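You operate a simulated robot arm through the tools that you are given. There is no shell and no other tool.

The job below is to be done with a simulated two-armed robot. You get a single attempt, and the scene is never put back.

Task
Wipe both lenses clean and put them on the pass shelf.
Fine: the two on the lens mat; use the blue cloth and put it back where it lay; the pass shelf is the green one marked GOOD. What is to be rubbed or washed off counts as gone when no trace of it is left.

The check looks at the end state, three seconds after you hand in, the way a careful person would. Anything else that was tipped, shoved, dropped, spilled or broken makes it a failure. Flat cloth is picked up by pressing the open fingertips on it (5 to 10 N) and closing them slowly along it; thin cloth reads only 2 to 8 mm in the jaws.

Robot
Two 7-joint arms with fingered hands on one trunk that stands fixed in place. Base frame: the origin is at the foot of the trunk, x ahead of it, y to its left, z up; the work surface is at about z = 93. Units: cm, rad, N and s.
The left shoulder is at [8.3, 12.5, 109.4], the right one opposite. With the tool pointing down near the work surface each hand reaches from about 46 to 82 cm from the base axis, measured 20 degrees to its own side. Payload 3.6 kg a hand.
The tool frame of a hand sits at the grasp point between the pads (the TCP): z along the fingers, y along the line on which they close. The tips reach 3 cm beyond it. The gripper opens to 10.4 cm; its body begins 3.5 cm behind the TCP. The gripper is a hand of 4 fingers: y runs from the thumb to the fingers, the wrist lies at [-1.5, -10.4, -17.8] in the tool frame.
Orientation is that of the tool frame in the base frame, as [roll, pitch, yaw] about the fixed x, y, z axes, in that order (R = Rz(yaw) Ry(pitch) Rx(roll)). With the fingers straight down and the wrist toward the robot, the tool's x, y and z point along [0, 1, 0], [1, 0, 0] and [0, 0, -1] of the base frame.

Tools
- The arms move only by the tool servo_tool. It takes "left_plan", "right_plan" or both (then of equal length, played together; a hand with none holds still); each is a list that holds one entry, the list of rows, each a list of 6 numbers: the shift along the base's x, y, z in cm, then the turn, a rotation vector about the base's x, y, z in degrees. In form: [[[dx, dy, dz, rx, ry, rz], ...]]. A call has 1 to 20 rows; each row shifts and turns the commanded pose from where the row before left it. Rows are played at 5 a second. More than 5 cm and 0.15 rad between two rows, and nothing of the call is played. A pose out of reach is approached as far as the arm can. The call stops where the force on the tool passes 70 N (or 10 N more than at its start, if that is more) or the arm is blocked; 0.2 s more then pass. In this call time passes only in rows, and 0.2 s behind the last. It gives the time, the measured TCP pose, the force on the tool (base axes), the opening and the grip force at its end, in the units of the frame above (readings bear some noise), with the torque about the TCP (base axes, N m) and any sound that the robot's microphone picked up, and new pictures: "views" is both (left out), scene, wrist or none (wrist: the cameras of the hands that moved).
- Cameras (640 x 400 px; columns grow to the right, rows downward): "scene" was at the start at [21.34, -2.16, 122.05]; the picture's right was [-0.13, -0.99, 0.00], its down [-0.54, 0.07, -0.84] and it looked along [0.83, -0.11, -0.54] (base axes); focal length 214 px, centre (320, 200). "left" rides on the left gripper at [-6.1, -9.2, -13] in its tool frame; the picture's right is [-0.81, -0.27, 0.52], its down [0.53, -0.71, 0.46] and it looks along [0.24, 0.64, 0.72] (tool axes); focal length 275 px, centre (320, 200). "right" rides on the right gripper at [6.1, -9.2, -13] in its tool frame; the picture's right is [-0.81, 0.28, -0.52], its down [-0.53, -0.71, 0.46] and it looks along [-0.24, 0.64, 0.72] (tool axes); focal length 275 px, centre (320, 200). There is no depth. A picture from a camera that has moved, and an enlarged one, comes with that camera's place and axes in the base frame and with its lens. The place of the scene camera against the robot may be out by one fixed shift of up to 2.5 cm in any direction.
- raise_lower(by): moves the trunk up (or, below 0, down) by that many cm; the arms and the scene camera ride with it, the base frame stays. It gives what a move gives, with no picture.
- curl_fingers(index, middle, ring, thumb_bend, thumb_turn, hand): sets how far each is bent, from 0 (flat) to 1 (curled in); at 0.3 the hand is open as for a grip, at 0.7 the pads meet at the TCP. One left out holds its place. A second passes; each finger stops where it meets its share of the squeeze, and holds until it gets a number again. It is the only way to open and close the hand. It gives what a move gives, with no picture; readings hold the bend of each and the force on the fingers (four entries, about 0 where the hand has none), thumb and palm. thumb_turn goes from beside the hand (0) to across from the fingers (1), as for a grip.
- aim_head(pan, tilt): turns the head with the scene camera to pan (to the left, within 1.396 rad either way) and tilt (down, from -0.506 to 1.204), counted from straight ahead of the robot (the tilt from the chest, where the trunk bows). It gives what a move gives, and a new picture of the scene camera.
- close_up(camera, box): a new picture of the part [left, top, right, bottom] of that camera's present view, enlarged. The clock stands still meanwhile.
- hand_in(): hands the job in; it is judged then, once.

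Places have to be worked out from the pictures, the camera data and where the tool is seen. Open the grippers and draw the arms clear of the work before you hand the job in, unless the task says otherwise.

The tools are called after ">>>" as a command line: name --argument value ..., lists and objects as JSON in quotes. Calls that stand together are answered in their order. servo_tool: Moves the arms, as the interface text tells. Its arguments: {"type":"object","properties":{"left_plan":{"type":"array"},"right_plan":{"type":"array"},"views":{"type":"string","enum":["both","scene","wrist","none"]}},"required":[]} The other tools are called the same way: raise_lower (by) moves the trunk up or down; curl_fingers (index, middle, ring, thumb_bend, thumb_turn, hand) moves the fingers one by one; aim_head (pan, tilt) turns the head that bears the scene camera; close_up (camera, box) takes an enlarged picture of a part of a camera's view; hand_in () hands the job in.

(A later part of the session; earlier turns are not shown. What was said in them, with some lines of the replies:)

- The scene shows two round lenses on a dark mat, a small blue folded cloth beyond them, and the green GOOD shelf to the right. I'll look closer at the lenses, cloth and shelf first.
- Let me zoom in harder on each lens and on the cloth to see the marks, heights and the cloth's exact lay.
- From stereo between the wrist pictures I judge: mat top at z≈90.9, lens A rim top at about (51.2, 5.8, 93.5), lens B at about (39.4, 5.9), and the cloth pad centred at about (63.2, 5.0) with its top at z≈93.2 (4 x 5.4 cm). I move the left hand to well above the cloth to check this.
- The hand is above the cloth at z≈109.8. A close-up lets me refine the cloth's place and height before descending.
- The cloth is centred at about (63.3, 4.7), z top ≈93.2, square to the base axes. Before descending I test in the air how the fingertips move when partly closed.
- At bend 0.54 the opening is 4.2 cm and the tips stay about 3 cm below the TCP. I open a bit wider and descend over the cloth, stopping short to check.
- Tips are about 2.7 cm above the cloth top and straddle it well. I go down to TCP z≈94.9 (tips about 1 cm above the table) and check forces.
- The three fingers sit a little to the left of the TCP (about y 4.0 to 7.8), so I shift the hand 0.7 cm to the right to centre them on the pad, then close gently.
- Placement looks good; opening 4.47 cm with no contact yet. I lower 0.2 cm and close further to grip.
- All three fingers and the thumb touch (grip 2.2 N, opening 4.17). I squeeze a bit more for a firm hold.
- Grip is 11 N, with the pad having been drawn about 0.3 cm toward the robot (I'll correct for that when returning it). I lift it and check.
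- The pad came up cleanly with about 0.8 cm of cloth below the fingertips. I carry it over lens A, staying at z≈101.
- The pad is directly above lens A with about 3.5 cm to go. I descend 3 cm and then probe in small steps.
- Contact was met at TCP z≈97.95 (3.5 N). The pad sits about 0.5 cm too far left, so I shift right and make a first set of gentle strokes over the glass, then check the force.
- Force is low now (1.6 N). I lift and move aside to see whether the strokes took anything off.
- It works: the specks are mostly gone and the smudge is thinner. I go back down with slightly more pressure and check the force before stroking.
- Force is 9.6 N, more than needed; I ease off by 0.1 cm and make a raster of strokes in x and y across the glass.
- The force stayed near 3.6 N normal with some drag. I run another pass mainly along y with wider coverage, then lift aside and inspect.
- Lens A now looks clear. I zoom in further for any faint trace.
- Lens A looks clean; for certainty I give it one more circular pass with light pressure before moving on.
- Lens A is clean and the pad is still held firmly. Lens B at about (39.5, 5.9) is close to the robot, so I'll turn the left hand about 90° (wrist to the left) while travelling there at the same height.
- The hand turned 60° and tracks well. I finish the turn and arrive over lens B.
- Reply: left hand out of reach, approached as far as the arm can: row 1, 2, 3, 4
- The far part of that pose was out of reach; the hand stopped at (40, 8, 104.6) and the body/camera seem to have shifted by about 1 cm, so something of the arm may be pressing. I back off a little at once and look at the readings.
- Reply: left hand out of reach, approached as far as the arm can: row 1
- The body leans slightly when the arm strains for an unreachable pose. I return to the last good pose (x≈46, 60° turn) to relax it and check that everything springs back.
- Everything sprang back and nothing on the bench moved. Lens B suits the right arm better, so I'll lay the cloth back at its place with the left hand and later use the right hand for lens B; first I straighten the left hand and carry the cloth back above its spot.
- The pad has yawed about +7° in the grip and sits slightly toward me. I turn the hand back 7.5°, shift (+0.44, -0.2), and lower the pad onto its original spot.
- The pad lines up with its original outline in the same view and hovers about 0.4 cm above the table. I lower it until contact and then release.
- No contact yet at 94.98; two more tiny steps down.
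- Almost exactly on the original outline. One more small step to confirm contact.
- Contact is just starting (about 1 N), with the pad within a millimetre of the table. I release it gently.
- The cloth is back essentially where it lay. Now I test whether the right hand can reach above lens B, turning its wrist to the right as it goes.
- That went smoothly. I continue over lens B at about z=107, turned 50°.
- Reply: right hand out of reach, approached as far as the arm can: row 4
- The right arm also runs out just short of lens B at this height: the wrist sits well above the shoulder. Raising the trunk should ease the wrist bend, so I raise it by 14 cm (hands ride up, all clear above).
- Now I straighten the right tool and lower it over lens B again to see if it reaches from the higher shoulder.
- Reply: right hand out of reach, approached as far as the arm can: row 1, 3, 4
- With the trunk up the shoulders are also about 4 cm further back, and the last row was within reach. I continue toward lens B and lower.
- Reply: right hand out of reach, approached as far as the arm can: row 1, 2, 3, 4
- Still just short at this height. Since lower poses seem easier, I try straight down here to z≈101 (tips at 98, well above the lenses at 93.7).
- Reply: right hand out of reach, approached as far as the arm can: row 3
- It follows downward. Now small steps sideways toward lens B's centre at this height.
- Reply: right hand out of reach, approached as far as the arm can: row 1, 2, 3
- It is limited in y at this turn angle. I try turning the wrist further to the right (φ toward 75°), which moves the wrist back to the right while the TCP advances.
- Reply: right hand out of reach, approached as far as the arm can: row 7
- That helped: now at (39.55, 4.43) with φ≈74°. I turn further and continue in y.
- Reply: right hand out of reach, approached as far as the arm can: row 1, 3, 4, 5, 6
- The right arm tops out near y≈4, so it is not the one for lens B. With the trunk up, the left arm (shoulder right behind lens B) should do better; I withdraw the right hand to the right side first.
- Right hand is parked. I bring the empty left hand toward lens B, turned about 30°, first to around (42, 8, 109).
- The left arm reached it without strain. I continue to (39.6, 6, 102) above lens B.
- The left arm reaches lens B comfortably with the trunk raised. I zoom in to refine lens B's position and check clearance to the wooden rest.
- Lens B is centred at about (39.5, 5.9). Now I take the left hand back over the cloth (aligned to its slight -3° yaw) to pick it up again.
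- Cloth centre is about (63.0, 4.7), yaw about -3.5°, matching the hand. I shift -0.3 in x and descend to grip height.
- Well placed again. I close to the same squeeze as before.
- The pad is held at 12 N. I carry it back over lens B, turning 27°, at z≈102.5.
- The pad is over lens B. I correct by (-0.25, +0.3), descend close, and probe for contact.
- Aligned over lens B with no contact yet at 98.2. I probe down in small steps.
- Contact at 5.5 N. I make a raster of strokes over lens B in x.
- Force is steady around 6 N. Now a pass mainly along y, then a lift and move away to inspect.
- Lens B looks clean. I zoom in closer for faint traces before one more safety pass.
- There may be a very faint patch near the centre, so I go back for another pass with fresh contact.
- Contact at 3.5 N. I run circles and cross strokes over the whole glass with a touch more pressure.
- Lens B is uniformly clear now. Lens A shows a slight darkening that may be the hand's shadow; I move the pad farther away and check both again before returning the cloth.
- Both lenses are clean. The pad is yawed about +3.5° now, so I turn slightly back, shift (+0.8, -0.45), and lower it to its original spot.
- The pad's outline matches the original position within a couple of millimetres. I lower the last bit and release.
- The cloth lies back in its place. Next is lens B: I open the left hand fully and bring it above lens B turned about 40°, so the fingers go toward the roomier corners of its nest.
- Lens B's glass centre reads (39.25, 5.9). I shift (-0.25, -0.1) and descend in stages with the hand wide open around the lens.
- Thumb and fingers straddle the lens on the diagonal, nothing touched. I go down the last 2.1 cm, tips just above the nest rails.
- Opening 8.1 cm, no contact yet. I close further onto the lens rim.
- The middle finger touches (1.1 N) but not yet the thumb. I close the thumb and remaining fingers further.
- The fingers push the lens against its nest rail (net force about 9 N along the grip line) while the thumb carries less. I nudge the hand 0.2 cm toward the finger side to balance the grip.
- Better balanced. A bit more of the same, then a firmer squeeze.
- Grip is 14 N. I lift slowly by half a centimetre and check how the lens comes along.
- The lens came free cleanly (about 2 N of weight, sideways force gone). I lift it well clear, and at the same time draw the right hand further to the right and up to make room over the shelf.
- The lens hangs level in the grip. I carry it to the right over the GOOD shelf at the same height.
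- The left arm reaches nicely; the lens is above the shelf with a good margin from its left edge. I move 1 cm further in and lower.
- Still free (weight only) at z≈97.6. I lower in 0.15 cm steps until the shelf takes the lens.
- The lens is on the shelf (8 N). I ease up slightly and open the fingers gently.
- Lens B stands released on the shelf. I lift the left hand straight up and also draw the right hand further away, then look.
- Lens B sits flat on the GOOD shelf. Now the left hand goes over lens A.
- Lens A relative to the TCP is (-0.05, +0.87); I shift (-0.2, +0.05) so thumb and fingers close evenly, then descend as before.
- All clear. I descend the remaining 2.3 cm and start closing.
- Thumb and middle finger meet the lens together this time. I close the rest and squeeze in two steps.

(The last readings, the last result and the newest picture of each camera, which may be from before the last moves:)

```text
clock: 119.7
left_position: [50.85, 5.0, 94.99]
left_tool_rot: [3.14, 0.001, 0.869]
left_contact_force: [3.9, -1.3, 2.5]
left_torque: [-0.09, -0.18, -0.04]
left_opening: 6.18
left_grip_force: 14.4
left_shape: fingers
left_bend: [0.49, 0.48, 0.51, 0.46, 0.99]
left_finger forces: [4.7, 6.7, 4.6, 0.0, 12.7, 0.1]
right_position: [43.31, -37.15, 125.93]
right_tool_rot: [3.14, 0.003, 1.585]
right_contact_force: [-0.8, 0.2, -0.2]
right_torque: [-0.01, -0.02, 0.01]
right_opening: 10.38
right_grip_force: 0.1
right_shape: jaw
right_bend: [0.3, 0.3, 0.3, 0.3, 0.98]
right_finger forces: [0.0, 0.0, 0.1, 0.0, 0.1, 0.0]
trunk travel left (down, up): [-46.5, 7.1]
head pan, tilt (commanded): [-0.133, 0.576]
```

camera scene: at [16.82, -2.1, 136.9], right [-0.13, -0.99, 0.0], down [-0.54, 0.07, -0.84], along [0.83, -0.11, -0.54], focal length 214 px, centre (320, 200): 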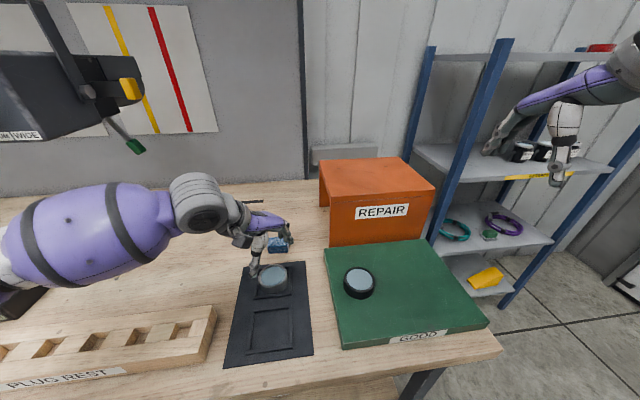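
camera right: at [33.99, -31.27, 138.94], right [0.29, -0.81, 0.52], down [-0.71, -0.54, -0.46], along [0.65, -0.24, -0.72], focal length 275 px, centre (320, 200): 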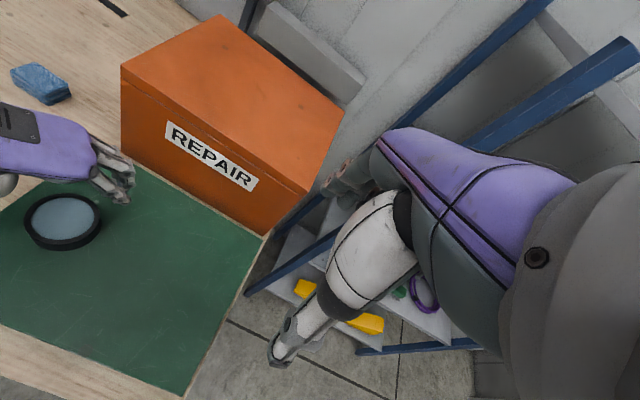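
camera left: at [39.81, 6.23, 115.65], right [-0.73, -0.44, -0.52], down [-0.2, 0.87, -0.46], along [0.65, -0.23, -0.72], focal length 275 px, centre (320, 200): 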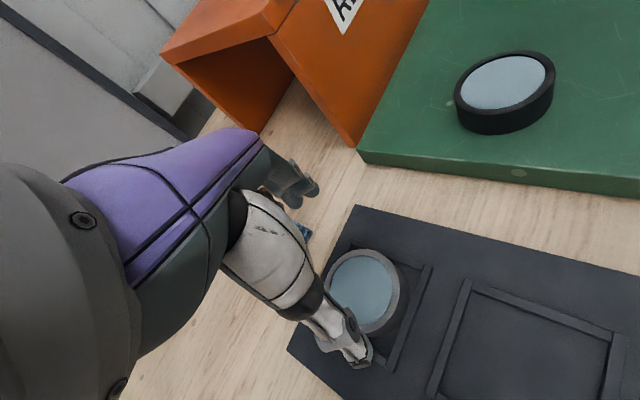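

Grip is 14 N and well shared. I lift slowly and check.

>>> servo_tool --left_plan '[[[0, 0, 0.2, 0, 0, 0], [0, 0, 0.3, 0, 0, 0], [0, 0, 0.5, 0, 0, 0]]]' --views "none"

>>> close_up --camera "left" --box '[220, 160, 460, 400]'

>>> close_up --camera "scene" --box '[220, 220, 320, 320]'

```text
clock: 120.5
left_position: [50.62, 5.04, 95.87]
left_tool_rot: [3.141, 0.003, 0.87]
left_contact_force: [0.5, 0.6, -1.6]
left_torque: [0.01, 0.0, -0.02]
left_opening: 6.2
left_grip_force: 14.0
left_shape: fingers
left_bend: [0.49, 0.49, 0.51, 0.46, 0.99]
left_finger forces: [4.1, 5.8, 3.6, 0.1, 14.0, 0.0]
right_position: [43.43, -37.11, 125.83]
right_tool_rot: [3.14, 0.002, 1.585]
right_contact_force: [1.0, 0.3, 0.0]
right_torque: [0.04, 0.01, 0.01]
right_opening: 10.34
right_grip_force: 0.2
right_shape: jaw
right_bend: [0.3, 0.3, 0.3, 0.3, 0.98]
right_finger forces: [0.0, 0.0, 0.0, 0.0, 0.0, 0.0]
trunk travel left (down, up): [-46.5, 7.1]
head pan, tilt (commanded): [-0.133, 0.576]
```

```text
1.67 times, centred on (340, 280) of left
camera zoom: at [39.66, 6.2, 108.98], right [-0.73, -0.44, -0.52], down [-0.2, 0.87, -0.46], along [0.65, -0.23, -0.72], focal length 459 px, centre (287, 67)
```

zoom: 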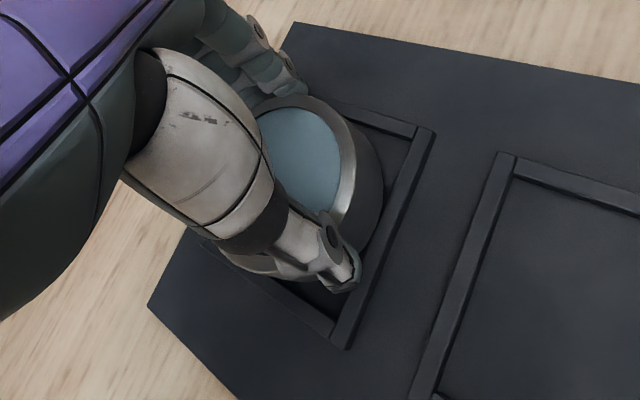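

```text
4.00 times, centred on (270, 270) of scene
camera zoom: at [16.81, -2.17, 136.9], right [-0.13, -0.99, 0.0], down [-0.54, 0.07, -0.84], along [0.83, -0.11, -0.54], focal length 858 px, centre (520, -80)
```

zoom: 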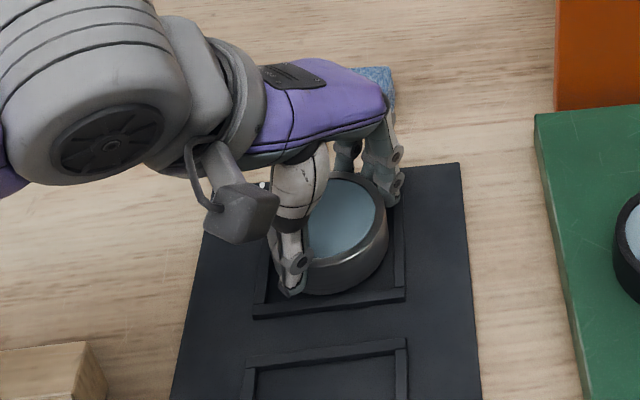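

Lens A is held securely. I raise it well above lens B's height and draw the right hand a little further back out of the way.

>>> servo_tool --left_plan '[[[0, 0, 2, 0, 0, 0], [0, 0, 2.5, 0, 0, 0], [0, 0, 2.5, 0, 0, 0], [0, 0, 2.5, 0, 0, 0]]]' --right_plan '[[[-1, -0.5, 0.8, 0, 0, 0], [-1, -0.5, 0.8, 0, 0, 0], [-1, -0.5, 0.8, 0, 0, 0], [-1, -0.5, 0.8, 0, 0, 0]]]' --views "scene"

```text
clock: 121.5
left_position: [50.81, 4.96, 105.54]
left_tool_rot: [3.139, 0.002, 0.867]
left_contact_force: [0.4, -0.1, -2.3]
left_torque: [0.0, 0.01, 0.01]
left_opening: 6.18
left_grip_force: 13.7
left_shape: fingers
left_bend: [0.49, 0.49, 0.51, 0.46, 0.99]
left_finger forces: [4.2, 5.7, 3.7, 0.0, 13.8, 0.0]
right_position: [39.15, -39.44, 129.28]
right_tool_rot: [-3.14, 0.002, 1.584]
right_contact_force: [0.5, 0.8, -0.1]
right_torque: [0.03, 0.0, 0.01]
right_opening: 10.4
right_grip_force: 0.0
right_shape: jaw
right_bend: [0.3, 0.3, 0.3, 0.3, 0.98]
right_finger forces: [0.0, 0.0, 0.0, 0.1, 0.0, 0.0]
trunk travel left (down, up): [-46.5, 7.1]
head pan, tilt (commanded): [-0.133, 0.576]
camera scene: at [16.8, -2.18, 136.9], right [-0.13, -0.99, 0.0], down [-0.54, 0.07, -0.84], along [0.83, -0.11, -0.54], focal length 214 px, centre (320, 200)
```

scene: 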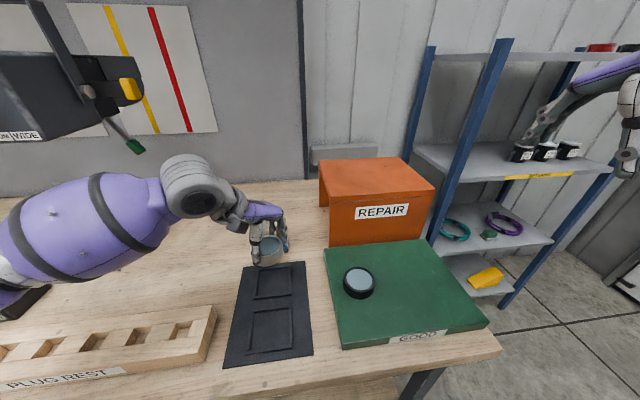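

Held at 13.7 N, about 2.3 N of weight. I carry lens A to the right at z≈105.5 toward a spot beyond lens B on the shelf.

>>> servo_tool --left_plan '[[[-0.3, -2.5, 0, 0, 0, 0], [-0.3, -3.1, 0, 0, 0, 0], [-0.3, -3.1, 0, 0, 0, 0], [-0.3, -3.1, 0, 0, 0, 0], [-0.3, -3.1, 0, 0, 0, 0], [-0.3, -3.1, 0, 0, 0, 0], [-0.3, -3.1, 0, 0, 0, 0], [-0.3, -3.1, 0, 0, 0, 0]]]' --views "both"

```text
clock: 123.3
left_position: [48.55, -19.47, 105.17]
left_tool_rot: [3.14, 0.0, 0.87]
left_contact_force: [-0.7, -0.8, -2.1]
left_torque: [0.0, 0.0, 0.01]
left_opening: 6.19
left_grip_force: 13.7
left_shape: fingers
left_bend: [0.49, 0.49, 0.51, 0.46, 0.99]
left_finger forces: [4.2, 5.8, 3.7, 0.0, 13.6, 0.0]
right_position: [39.24, -39.23, 129.06]
right_tool_rot: [3.14, 0.002, 1.583]
right_contact_force: [0.9, 0.0, 0.3]
right_torque: [-0.01, 0.0, 0.01]
right_opening: 10.37
right_grip_force: 0.0
right_shape: jaw
right_bend: [0.3, 0.3, 0.3, 0.3, 0.98]
right_finger forces: [0.0, 0.0, 0.0, 0.1, 0.0, 0.0]
trunk travel left (down, up): [-46.5, 7.1]
head pan, tilt (commanded): [-0.133, 0.576]
camera scene: at [16.82, -2.26, 136.9], right [-0.13, -0.99, 0.0], down [-0.54, 0.07, -0.84], along [0.83, -0.11, -0.54], focal length 214 px, centre (320, 200)
camera left: at [37.39, -18.17, 118.32], right [-0.73, -0.44, -0.52], down [-0.2, 0.87, -0.46], along [0.65, -0.23, -0.72], focal length 275 px, centre (320, 200)
```

scene: 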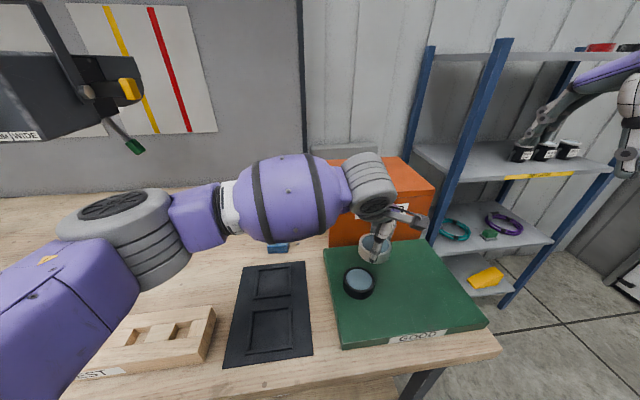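
left: 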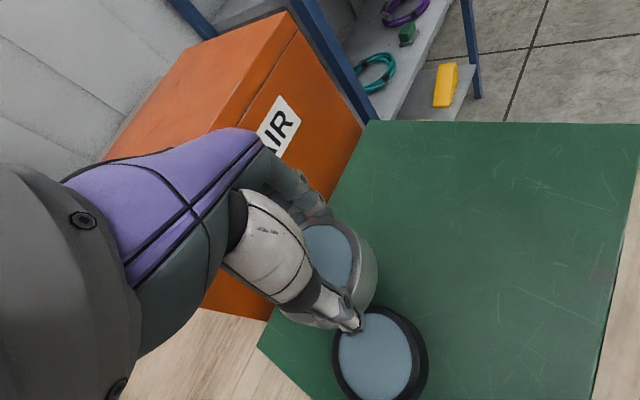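

Clear of the box and of lens B below. I continue to y≈-26.

>>> servo_tool --left_plan '[[[-0.3, -2.2, 0, 0, 0, 0], [-0.3, -2.2, 0, 0, 0, 0], [-0.3, -2.2, 0, 0, 0, 0]]]' --views "both"

>>> close_up --camera "scene" --box '[310, 190, 470, 350]'

```text
clock: 124.1
left_position: [47.31, -25.75, 105.25]
left_tool_rot: [3.139, 0.002, 0.87]
left_contact_force: [-1.2, -0.3, -2.4]
left_torque: [0.03, 0.0, 0.03]
left_opening: 6.18
left_grip_force: 13.4
left_shape: fingers
left_bend: [0.5, 0.49, 0.52, 0.46, 0.99]
left_finger forces: [4.2, 5.8, 3.7, 0.1, 13.4, 0.0]
right_position: [39.17, -39.38, 129.07]
right_tool_rot: [3.14, 0.003, 1.585]
right_contact_force: [0.2, 0.7, -0.3]
right_torque: [0.01, 0.03, 0.01]
right_opening: 10.38
right_grip_force: 0.1
right_shape: jaw
right_bend: [0.3, 0.3, 0.3, 0.3, 0.98]
right_finger forces: [0.0, 0.1, 0.1, 0.0, 0.0, 0.0]
trunk travel left (down, up): [-46.5, 7.1]
head pan, tilt (commanded): [-0.133, 0.576]
camera scene: at [16.81, -2.26, 136.9], right [-0.13, -0.99, 0.0], down [-0.54, 0.07, -0.84], along [0.83, -0.11, -0.54], focal length 214 px, centre (320, 200)
camera left: at [36.31, -24.61, 118.4], right [-0.73, -0.44, -0.52], down [-0.2, 0.87, -0.46], along [0.65, -0.23, -0.72], focal length 275 px, centre (320, 200)
```

scene: 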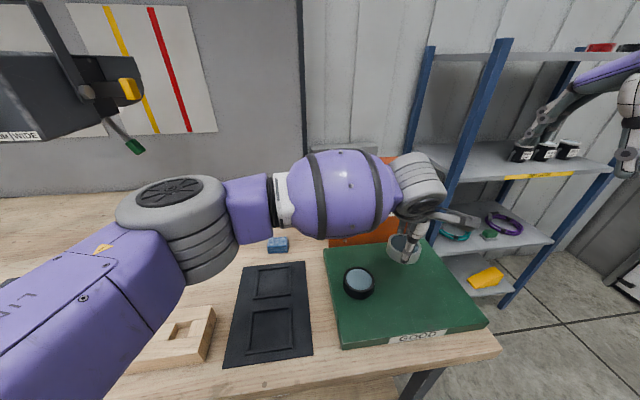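
left: 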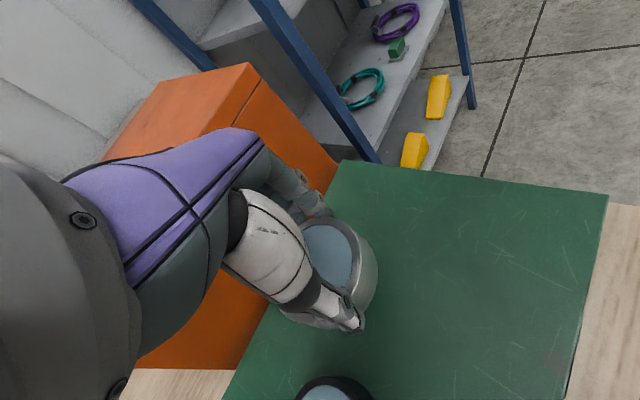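

```text
2.50 times, centred on (390, 270) of scene
camera zoom: at [16.81, -2.26, 136.9], right [-0.13, -0.99, 0.0], down [-0.54, 0.07, -0.84], along [0.83, -0.11, -0.54], focal length 536 px, centre (145, 25)
```

zoom: 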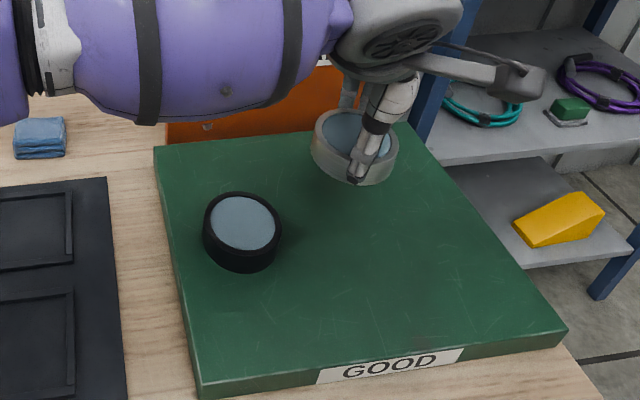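

The drop spot is free with a good gap to lens B. I lower to about 98.

>>> servo_tool --left_plan '[[[0.2, 0, -2, 0, 0, 0], [0, 0, -2, 0, 0, 0], [0, 0, -1.8, 0, 0, 0], [0, 0, -1.0, 0, 0, 0], [0, 0, -0.4, 0, 0, 0]]]' --views "both"

>>> close_up --camera "scene" --box '[310, 190, 470, 350]'

```text
clock: 125.3
left_position: [47.73, -25.75, 98.22]
left_tool_rot: [3.139, 0.0, 0.869]
left_contact_force: [-0.2, 0.1, -2.2]
left_torque: [-0.01, 0.04, 0.01]
left_opening: 6.2
left_grip_force: 13.8
left_shape: fingers
left_bend: [0.5, 0.49, 0.52, 0.46, 0.99]
left_finger forces: [4.1, 5.7, 3.7, 0.0, 13.4, 0.0]
right_position: [39.11, -39.23, 129.18]
right_tool_rot: [-3.141, 0.001, 1.585]
right_contact_force: [0.1, -0.6, 1.2]
right_torque: [0.0, -0.02, 0.02]
right_opening: 10.37
right_grip_force: 0.0
right_shape: jaw
right_bend: [0.3, 0.3, 0.3, 0.3, 0.98]
right_finger forces: [0.0, 0.1, 0.1, 0.0, 0.0, 0.0]
trunk travel left (down, up): [-46.5, 7.1]
head pan, tilt (commanded): [-0.133, 0.576]
camera scene: at [16.83, -2.17, 136.9], right [-0.13, -0.99, 0.0], down [-0.54, 0.07, -0.84], along [0.83, -0.11, -0.54], focal length 214 px, centre (320, 200)
camera left: at [36.57, -24.57, 111.28], right [-0.73, -0.44, -0.52], down [-0.2, 0.87, -0.46], along [0.65, -0.23, -0.72], focal length 275 px, centre (320, 200)
```

scene: 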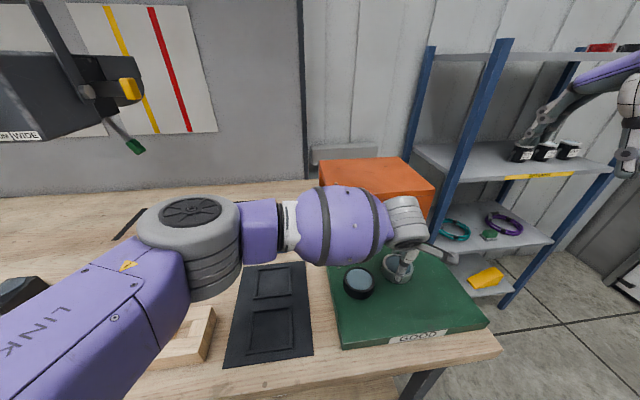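
left: 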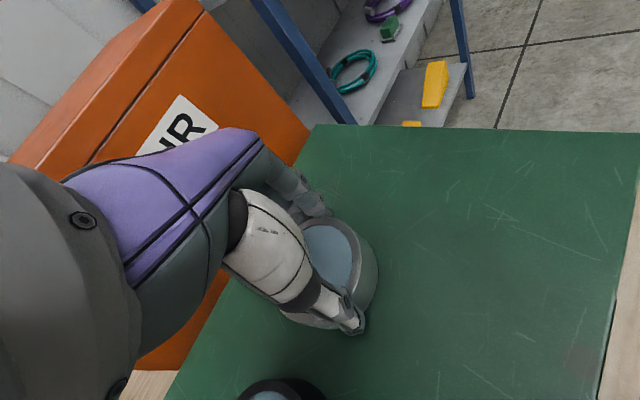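

```text
2.50 times, centred on (390, 270) of scene
camera zoom: at [16.83, -2.17, 136.9], right [-0.13, -0.99, 0.0], down [-0.54, 0.07, -0.84], along [0.83, -0.11, -0.54], focal length 536 px, centre (145, 25)
```

zoom: 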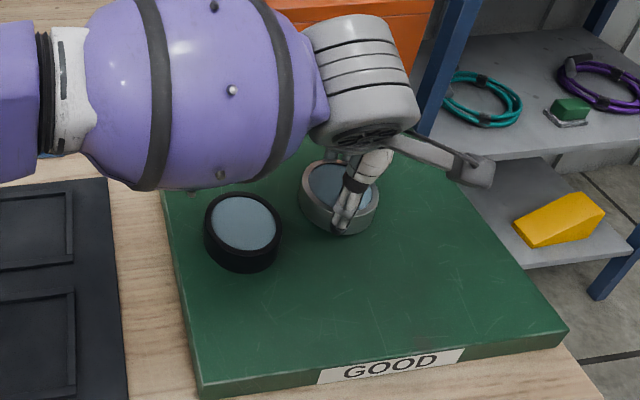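

Still just carrying weight. I lower in small steps to contact.

>>> servo_tool --left_plan '[[[0, 0, -0.3, 0, 0, 0], [0, 0, -0.2, 0, 0, 0], [0, 0, -0.15, 0, 0, 0]]]' --views "none"

```text
clock: 126.1
left_position: [47.58, -25.73, 97.53]
left_tool_rot: [3.138, 0.0, 0.869]
left_contact_force: [0.2, -0.4, -2.7]
left_torque: [0.0, 0.0, -0.04]
left_opening: 6.18
left_grip_force: 13.8
left_shape: fingers
left_bend: [0.5, 0.49, 0.52, 0.46, 0.99]
left_finger forces: [4.1, 5.7, 3.7, 0.0, 13.5, 0.0]
right_position: [39.23, -39.18, 129.03]
right_tool_rot: [-3.14, 0.002, 1.585]
right_contact_force: [0.6, 0.5, -0.2]
right_torque: [0.01, -0.01, 0.02]
right_opening: 10.38
right_grip_force: 0.1
right_shape: jaw
right_bend: [0.3, 0.3, 0.3, 0.3, 0.98]
right_finger forces: [0.1, 0.0, 0.0, 0.0, 0.0, 0.0]
trunk travel left (down, up): [-46.5, 7.1]
head pan, tilt (commanded): [-0.133, 0.576]
```

>>> servo_tool --left_plan '[[[0, 0, -0.12, 0, 0, 0], [0, 0, -0.1, 0, 0, 0]]]' --views "none"

```text
clock: 126.7
left_position: [47.62, -25.88, 97.45]
left_tool_rot: [3.138, 0.001, 0.869]
left_contact_force: [-2.5, 0.9, 2.9]
left_torque: [-0.05, -0.07, 0.0]
left_opening: 6.18
left_grip_force: 14.0
left_shape: fingers
left_bend: [0.5, 0.49, 0.52, 0.46, 0.99]
left_finger forces: [3.9, 5.4, 3.5, 0.1, 14.3, 0.0]
right_position: [39.14, -39.23, 129.15]
right_tool_rot: [3.14, 0.002, 1.584]
right_contact_force: [0.1, -0.5, -0.1]
right_torque: [-0.02, -0.01, -0.01]
right_opening: 10.37
right_grip_force: 0.1
right_shape: jaw
right_bend: [0.3, 0.3, 0.3, 0.3, 0.98]
right_finger forces: [0.0, 0.0, 0.1, 0.0, 0.1, 0.0]
trunk travel left (down, up): [-46.5, 7.1]
head pan, tilt (commanded): [-0.133, 0.576]
```

The shelf carries the lens now (about 5 N on it). I release gently in stages.

>>> curl_fingers --hand "left" --index 0.46 --middle 0.45 --ring 0.47 --thumb_bend 0.45

>>> curl_fingers --hand "left" --index 0.38 --middle 0.38 --ring 0.38 --thumb_bend 0.38

>>> curl_fingers --hand "left" --index 0.3 --middle 0.3 --ring 0.3 --thumb_bend 0.3

>>> servo_tool --left_plan '[[[0, 0, 1.0, 0, 0, 0], [0, 0, 1.5, 0, 0, 0], [0, 0, 2, 0, 0, 0], [0, 0, 2.5, 0, 0, 0], [0, 0, 2.5, 0, 0, 0]]]' --views "both"

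>>> close_up --camera "scene" --box '[310, 210, 470, 350]'

```text
clock: 127.7
left_position: [47.62, -25.76, 97.46]
left_tool_rot: [3.139, 0.0, 0.869]
left_contact_force: [-0.1, 0.6, 0.8]
left_torque: [-0.02, 0.0, 0.01]
left_opening: 6.58
left_grip_force: 1.3
left_shape: fingers
left_bend: [0.46, 0.44, 0.47, 0.43, 0.99]
left_finger forces: [0.1, 0.8, 0.0, 0.0, 1.4, 0.0]
right_position: [39.27, -39.21, 129.17]
right_tool_rot: [3.14, 0.001, 1.584]
right_contact_force: [-0.1, 0.0, 0.3]
right_torque: [-0.01, 0.02, -0.01]
right_opening: 10.39
right_grip_force: 0.0
right_shape: jaw
right_bend: [0.3, 0.3, 0.3, 0.3, 0.98]
right_finger forces: [0.0, 0.0, 0.0, 0.0, 0.1, 0.1]
trunk travel left (down, up): [-46.5, 7.1]
head pan, tilt (commanded): [-0.133, 0.576]
```

```text
clock: 128.7
left_position: [47.67, -25.67, 97.36]
left_tool_rot: [3.138, 0.0, 0.868]
left_contact_force: [-0.3, -0.5, 0.1]
left_torque: [0.03, 0.03, -0.03]
left_opening: 8.23
left_grip_force: 0.2
left_shape: fingers
left_bend: [0.38, 0.38, 0.38, 0.38, 0.99]
left_finger forces: [0.0, 0.0, 0.0, 0.0, 0.0, 0.0]
right_position: [39.23, -39.21, 129.28]
right_tool_rot: [3.139, 0.001, 1.585]
right_contact_force: [-0.1, -0.1, 0.7]
right_torque: [0.01, 0.0, -0.01]
right_opening: 10.36
right_grip_force: 0.0
right_shape: jaw
right_bend: [0.3, 0.3, 0.3, 0.3, 0.98]
right_finger forces: [0.0, 0.0, 0.0, 0.0, 0.0, 0.0]
trunk travel left (down, up): [-46.5, 7.1]
head pan, tilt (commanded): [-0.133, 0.576]
```

```text
clock: 129.7
left_position: [47.69, -25.68, 97.42]
left_tool_rot: [3.139, 0.0, 0.868]
left_contact_force: [-0.3, -0.3, -0.1]
left_torque: [0.0, 0.0, 0.01]
left_opening: 10.27
left_grip_force: 0.1
left_shape: fingers
left_bend: [0.3, 0.3, 0.3, 0.3, 0.98]
left_finger forces: [0.0, 0.0, 0.0, 0.1, 0.1, 0.1]
right_position: [39.25, -39.28, 129.16]
right_tool_rot: [3.141, 0.002, 1.586]
right_contact_force: [0.4, -0.1, 0.0]
right_torque: [0.02, -0.02, 0.03]
right_opening: 10.36
right_grip_force: 0.1
right_shape: jaw
right_bend: [0.3, 0.3, 0.3, 0.3, 0.98]
right_finger forces: [0.0, 0.0, 0.0, 0.0, 0.0, 0.0]
trunk travel left (down, up): [-46.5, 7.1]
head pan, tilt (commanded): [-0.133, 0.576]
```

```text
clock: 130.9
left_position: [47.6, -25.72, 106.94]
left_tool_rot: [3.138, 0.001, 0.869]
left_contact_force: [-0.3, -0.9, 0.2]
left_torque: [-0.01, 0.0, -0.01]
left_opening: 10.3
left_grip_force: 0.0
left_shape: fingers
left_bend: [0.3, 0.3, 0.3, 0.3, 0.98]
left_finger forces: [0.1, 0.0, 0.0, 0.1, 0.0, 0.0]
right_position: [39.29, -39.19, 129.24]
right_tool_rot: [3.139, 0.002, 1.586]
right_contact_force: [-1.2, -0.4, 0.2]
right_torque: [-0.02, -0.01, -0.02]
right_opening: 10.39
right_grip_force: 0.1
right_shape: jaw
right_bend: [0.3, 0.3, 0.3, 0.3, 0.98]
right_finger forces: [0.0, 0.0, 0.1, 0.0, 0.0, 0.0]
trunk travel left (down, up): [-46.5, 7.1]
head pan, tilt (commanded): [-0.133, 0.576]
camera scene: at [16.79, -2.17, 136.91], right [-0.13, -0.99, 0.0], down [-0.54, 0.07, -0.84], along [0.83, -0.11, -0.54], focal length 214 px, centre (320, 200)
camera left: at [36.62, -24.59, 119.94], right [-0.73, -0.44, -0.52], down [-0.2, 0.87, -0.46], along [0.65, -0.23, -0.72], focal length 275 px, centre (320, 200)
```

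scene: 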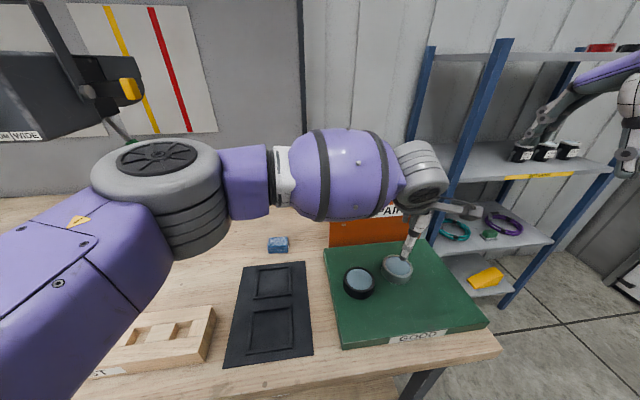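
left: 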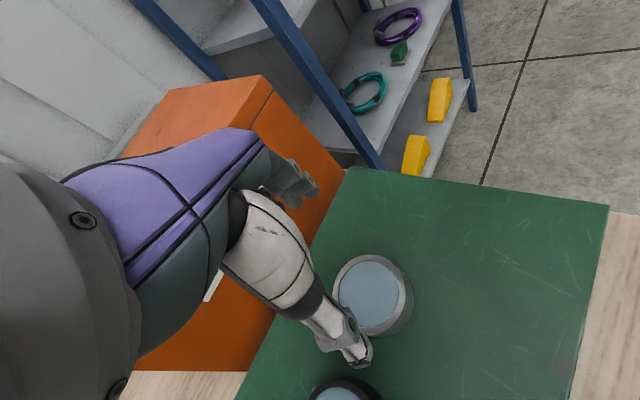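

```text
2.86 times, centred on (390, 280) of scene
camera zoom: at [16.79, -2.17, 136.91], right [-0.13, -0.99, 0.0], down [-0.54, 0.07, -0.84], along [0.83, -0.11, -0.54], focal length 613 px, centre (120, -29)
```

zoom: 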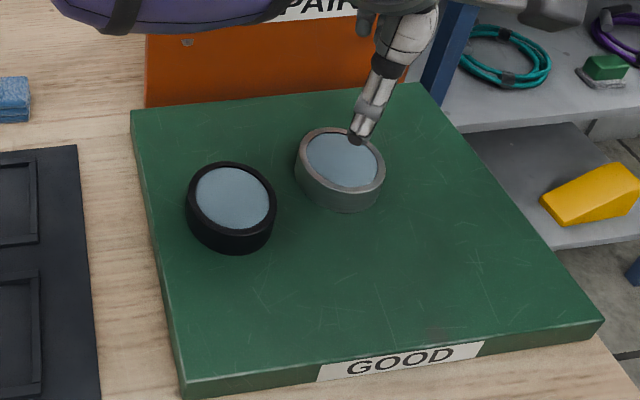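

Both lenses stand on the GOOD shelf. I withdraw the left hand up and back to its own side, turning it straight again.

>>> servo_tool --left_plan '[[[0, 0, 2.5, 0, 0, 0], [0, 0, 2.5, 0, 0, 0], [0, 3, 1, 0, 0, 0], [0, 3.5, 0.5, 0, 0, 3], [0, 3.5, 0.5, 0, 0, 3], [0, 3.5, 0.5, 0, 0, 3], [0.2, 3.5, 0.5, 0, 0, 3], [0.2, 3.5, 0.5, 0, 0, 3], [0.2, 3.5, 0.5, 0, 0, 3], [0.2, 3.5, 0.5, 0, 0, 3], [0.2, 3.5, 0.5, 0, 0, 3], [0.5, 3.5, 0.5, 0, 0, 3], [0.5, 3.5, 0.5, 0, 0, 3], [0.5, 3.5, 0.5, 0, 0, 3], [0.5, 3.5, 0.5, 0, 0, 3.5], [0.5, 3.0, 0.5, 0, 0, 3.5]]]' --views "scene"

>>> close_up --camera "scene" --box '[335, 255, 425, 310]'

>>> close_up --camera "scene" --box '[246, 225, 302, 265]'

```text
clock: 134.3
left_position: [51.31, 22.39, 119.61]
left_tool_rot: [3.139, 0.002, 1.567]
left_contact_force: [-0.8, -0.5, 0.5]
left_torque: [-0.03, -0.01, -0.01]
left_opening: 10.29
left_grip_force: 0.0
left_shape: fingers
left_bend: [0.3, 0.3, 0.3, 0.3, 0.98]
left_finger forces: [0.1, 0.0, 0.1, 0.1, 0.1, 0.1]
right_position: [39.19, -39.2, 129.19]
right_tool_rot: [3.14, 0.004, 1.584]
right_contact_force: [0.7, 0.5, -0.4]
right_torque: [-0.02, -0.01, 0.01]
right_opening: 10.38
right_grip_force: 0.1
right_shape: jaw
right_bend: [0.3, 0.3, 0.3, 0.3, 0.98]
right_finger forces: [0.1, 0.0, 0.0, 0.0, 0.0, 0.0]
trunk travel left (down, up): [-46.5, 7.1]
head pan, tilt (commanded): [-0.133, 0.576]
camera scene: at [16.81, -2.12, 136.9], right [-0.13, -0.99, 0.0], down [-0.54, 0.07, -0.84], along [0.83, -0.11, -0.54], focal length 214 px, centre (320, 200)
```

scene: 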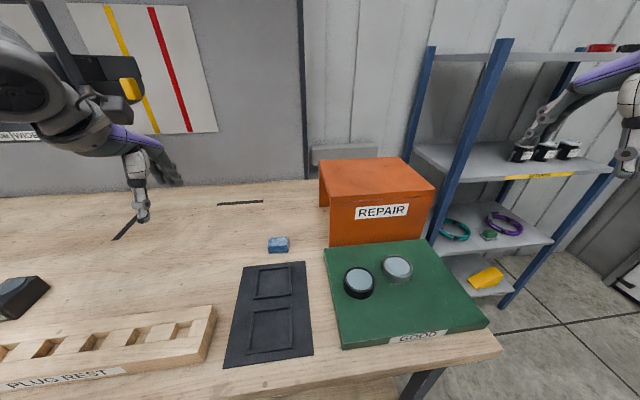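

```text
7.11 times, centred on (380, 282) of scene
camera zoom: at [16.81, -2.12, 136.9], right [-0.13, -0.99, 0.0], down [-0.54, 0.07, -0.84], along [0.83, -0.11, -0.54], focal length 1525 px, centre (-107, -387)
```

zoom: 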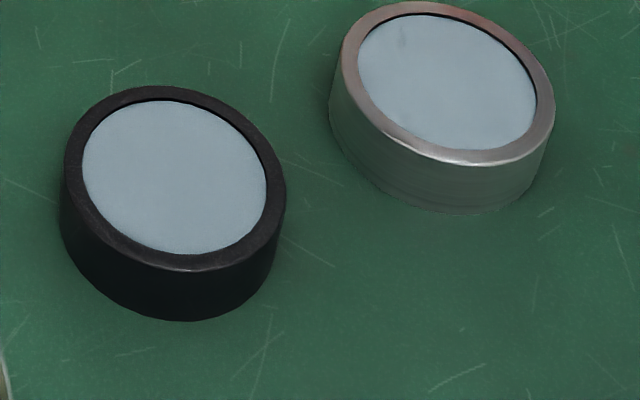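

```text
10.00 times, centred on (274, 245) of scene
camera zoom: at [16.81, -2.12, 136.9], right [-0.13, -0.99, 0.0], down [-0.54, 0.07, -0.84], along [0.83, -0.11, -0.54], focal length 2145 px, centre (780, -250)
```

zoom: 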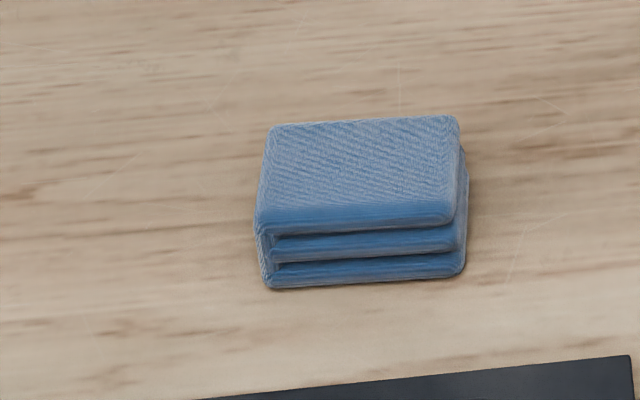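

Lens A seems to show a faint grey spot near its upper left; I zoom in on both glasses.

>>> close_up --camera "scene" --box '[380, 252, 416, 278]'

>>> close_up --camera "scene" --box '[342, 266, 378, 292]'

>>> close_up --camera "right" --box '[0, 100, 240, 300]'

```text
15.38 times, centred on (398, 265) of scene
camera zoom: at [16.81, -2.12, 136.9], right [-0.13, -0.99, 0.0], down [-0.54, 0.07, -0.84], along [0.83, -0.11, -0.54], focal length 3300 px, centre (-880, -800)
```

zoom: 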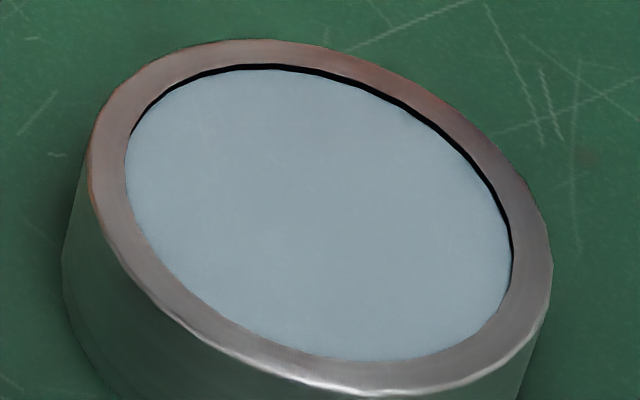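

```text
15.38 times, centred on (360, 279) of scene
camera zoom: at [16.81, -2.12, 136.9], right [-0.13, -0.99, 0.0], down [-0.54, 0.07, -0.84], along [0.83, -0.11, -0.54], focal length 3300 px, centre (-295, -1015)
```

zoom: 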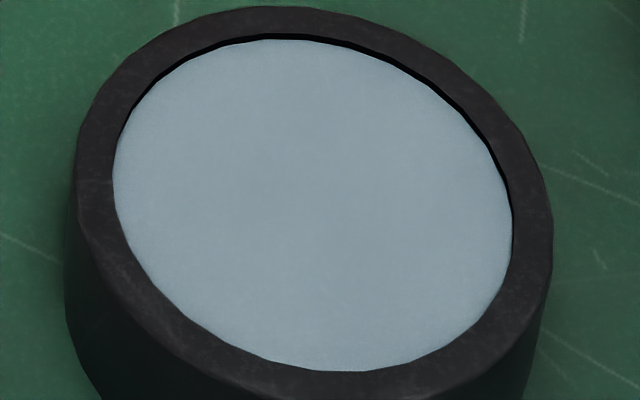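

```text
2.00 times, centred on (120, 200) of right
camera zoom: at [29.94, -33.21, 142.19], right [0.29, -0.81, 0.52], down [-0.71, -0.54, -0.45], along [0.65, -0.24, -0.72], focal length 551 px, centre (720, 200)
```

zoom: 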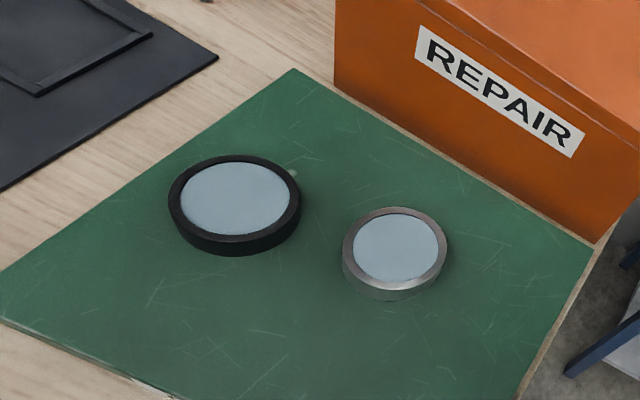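

The closer view shows no spot; I double-check with a tighter crop and from the right hand's camera.

>>> close_up --camera "scene" --box '[384, 253, 404, 267]'

>>> close_up --camera "scene" --box '[365, 240, 430, 290]'

>>> close_up --camera "right" --box '[120, 195, 190, 260]'

>>> close_up --camera "right" --box '[35, 170, 115, 235]'

```text
16.00 times, centred on (394, 260) of scene
camera zoom: at [16.81, -2.12, 136.9], right [-0.13, -0.99, 0.0], down [-0.54, 0.07, -0.84], along [0.83, -0.11, -0.54], focal length 3432 px, centre (-864, -760)
```

zoom: 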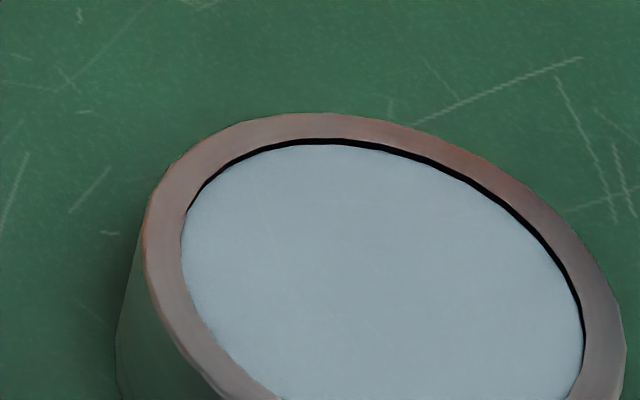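

```text
8.00 times, centred on (398, 265) of scene
camera zoom: at [16.81, -2.12, 136.9], right [-0.13, -0.99, 0.0], down [-0.54, 0.07, -0.84], along [0.83, -0.11, -0.54], focal length 1716 px, centre (-300, -320)
```

zoom: 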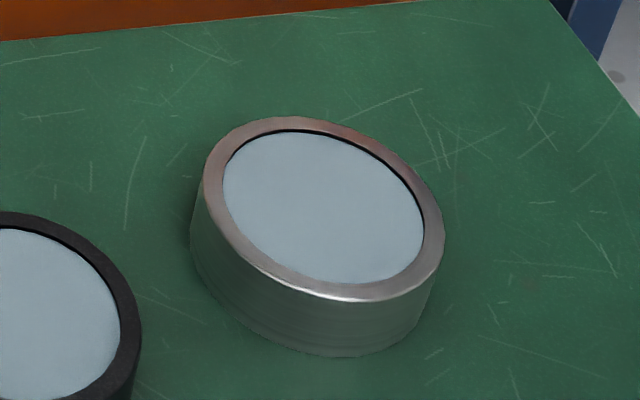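

```text
6.15 times, centred on (155, 228) of right
camera zoom: at [29.94, -33.21, 142.19], right [0.29, -0.81, 0.52], down [-0.71, -0.54, -0.45], along [0.65, -0.24, -0.72], focal length 1694 px, centre (1335, 31)
```

zoom: 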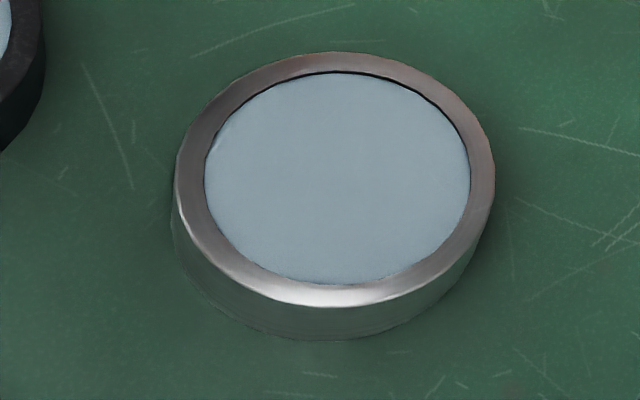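

```text
6.15 times, centred on (75, 202) of right
camera zoom: at [29.94, -33.21, 142.19], right [0.29, -0.81, 0.52], down [-0.71, -0.54, -0.45], along [0.65, -0.24, -0.72], focal length 1694 px, centre (1828, 185)
```

zoom: 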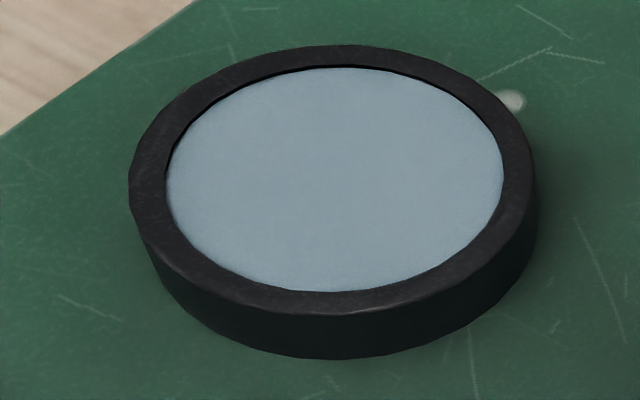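

Both lenses are spotless from two viewpoints and stand flat on the GOOD shelf. The blue cloth lies back within a few millimetres of its original spot, both hands are open and clear, and nothing else has moved. I hand the job in.

>>> hand_in

```text
The job is handed in.
```

Both lenses are wiped clean and standing flat on the green GOOD shelf. Close-ups from the head camera and the right-hand camera showed no trace left on either glass.

- **Cloth:** The blue cloth is back where it lay, within a few millimetres by my estimate and turned by about 2 degrees. I judged this from the pictures. The trunk stayed raised, so I could not compare against the exact opening view.
- **Reach:** The lens nearest the robot was out of reach for both arms at first. The body leaned about 1 cm while the left arm strained for it, then sprang back, and nothing on the bench had moved. Raising the trunk 14 cm let the left hand reach it.
- **End state:** Both hands are open and clear of the work. I saw nothing else tipped, shoved or dropped. The trunk is still raised by 14 cm.
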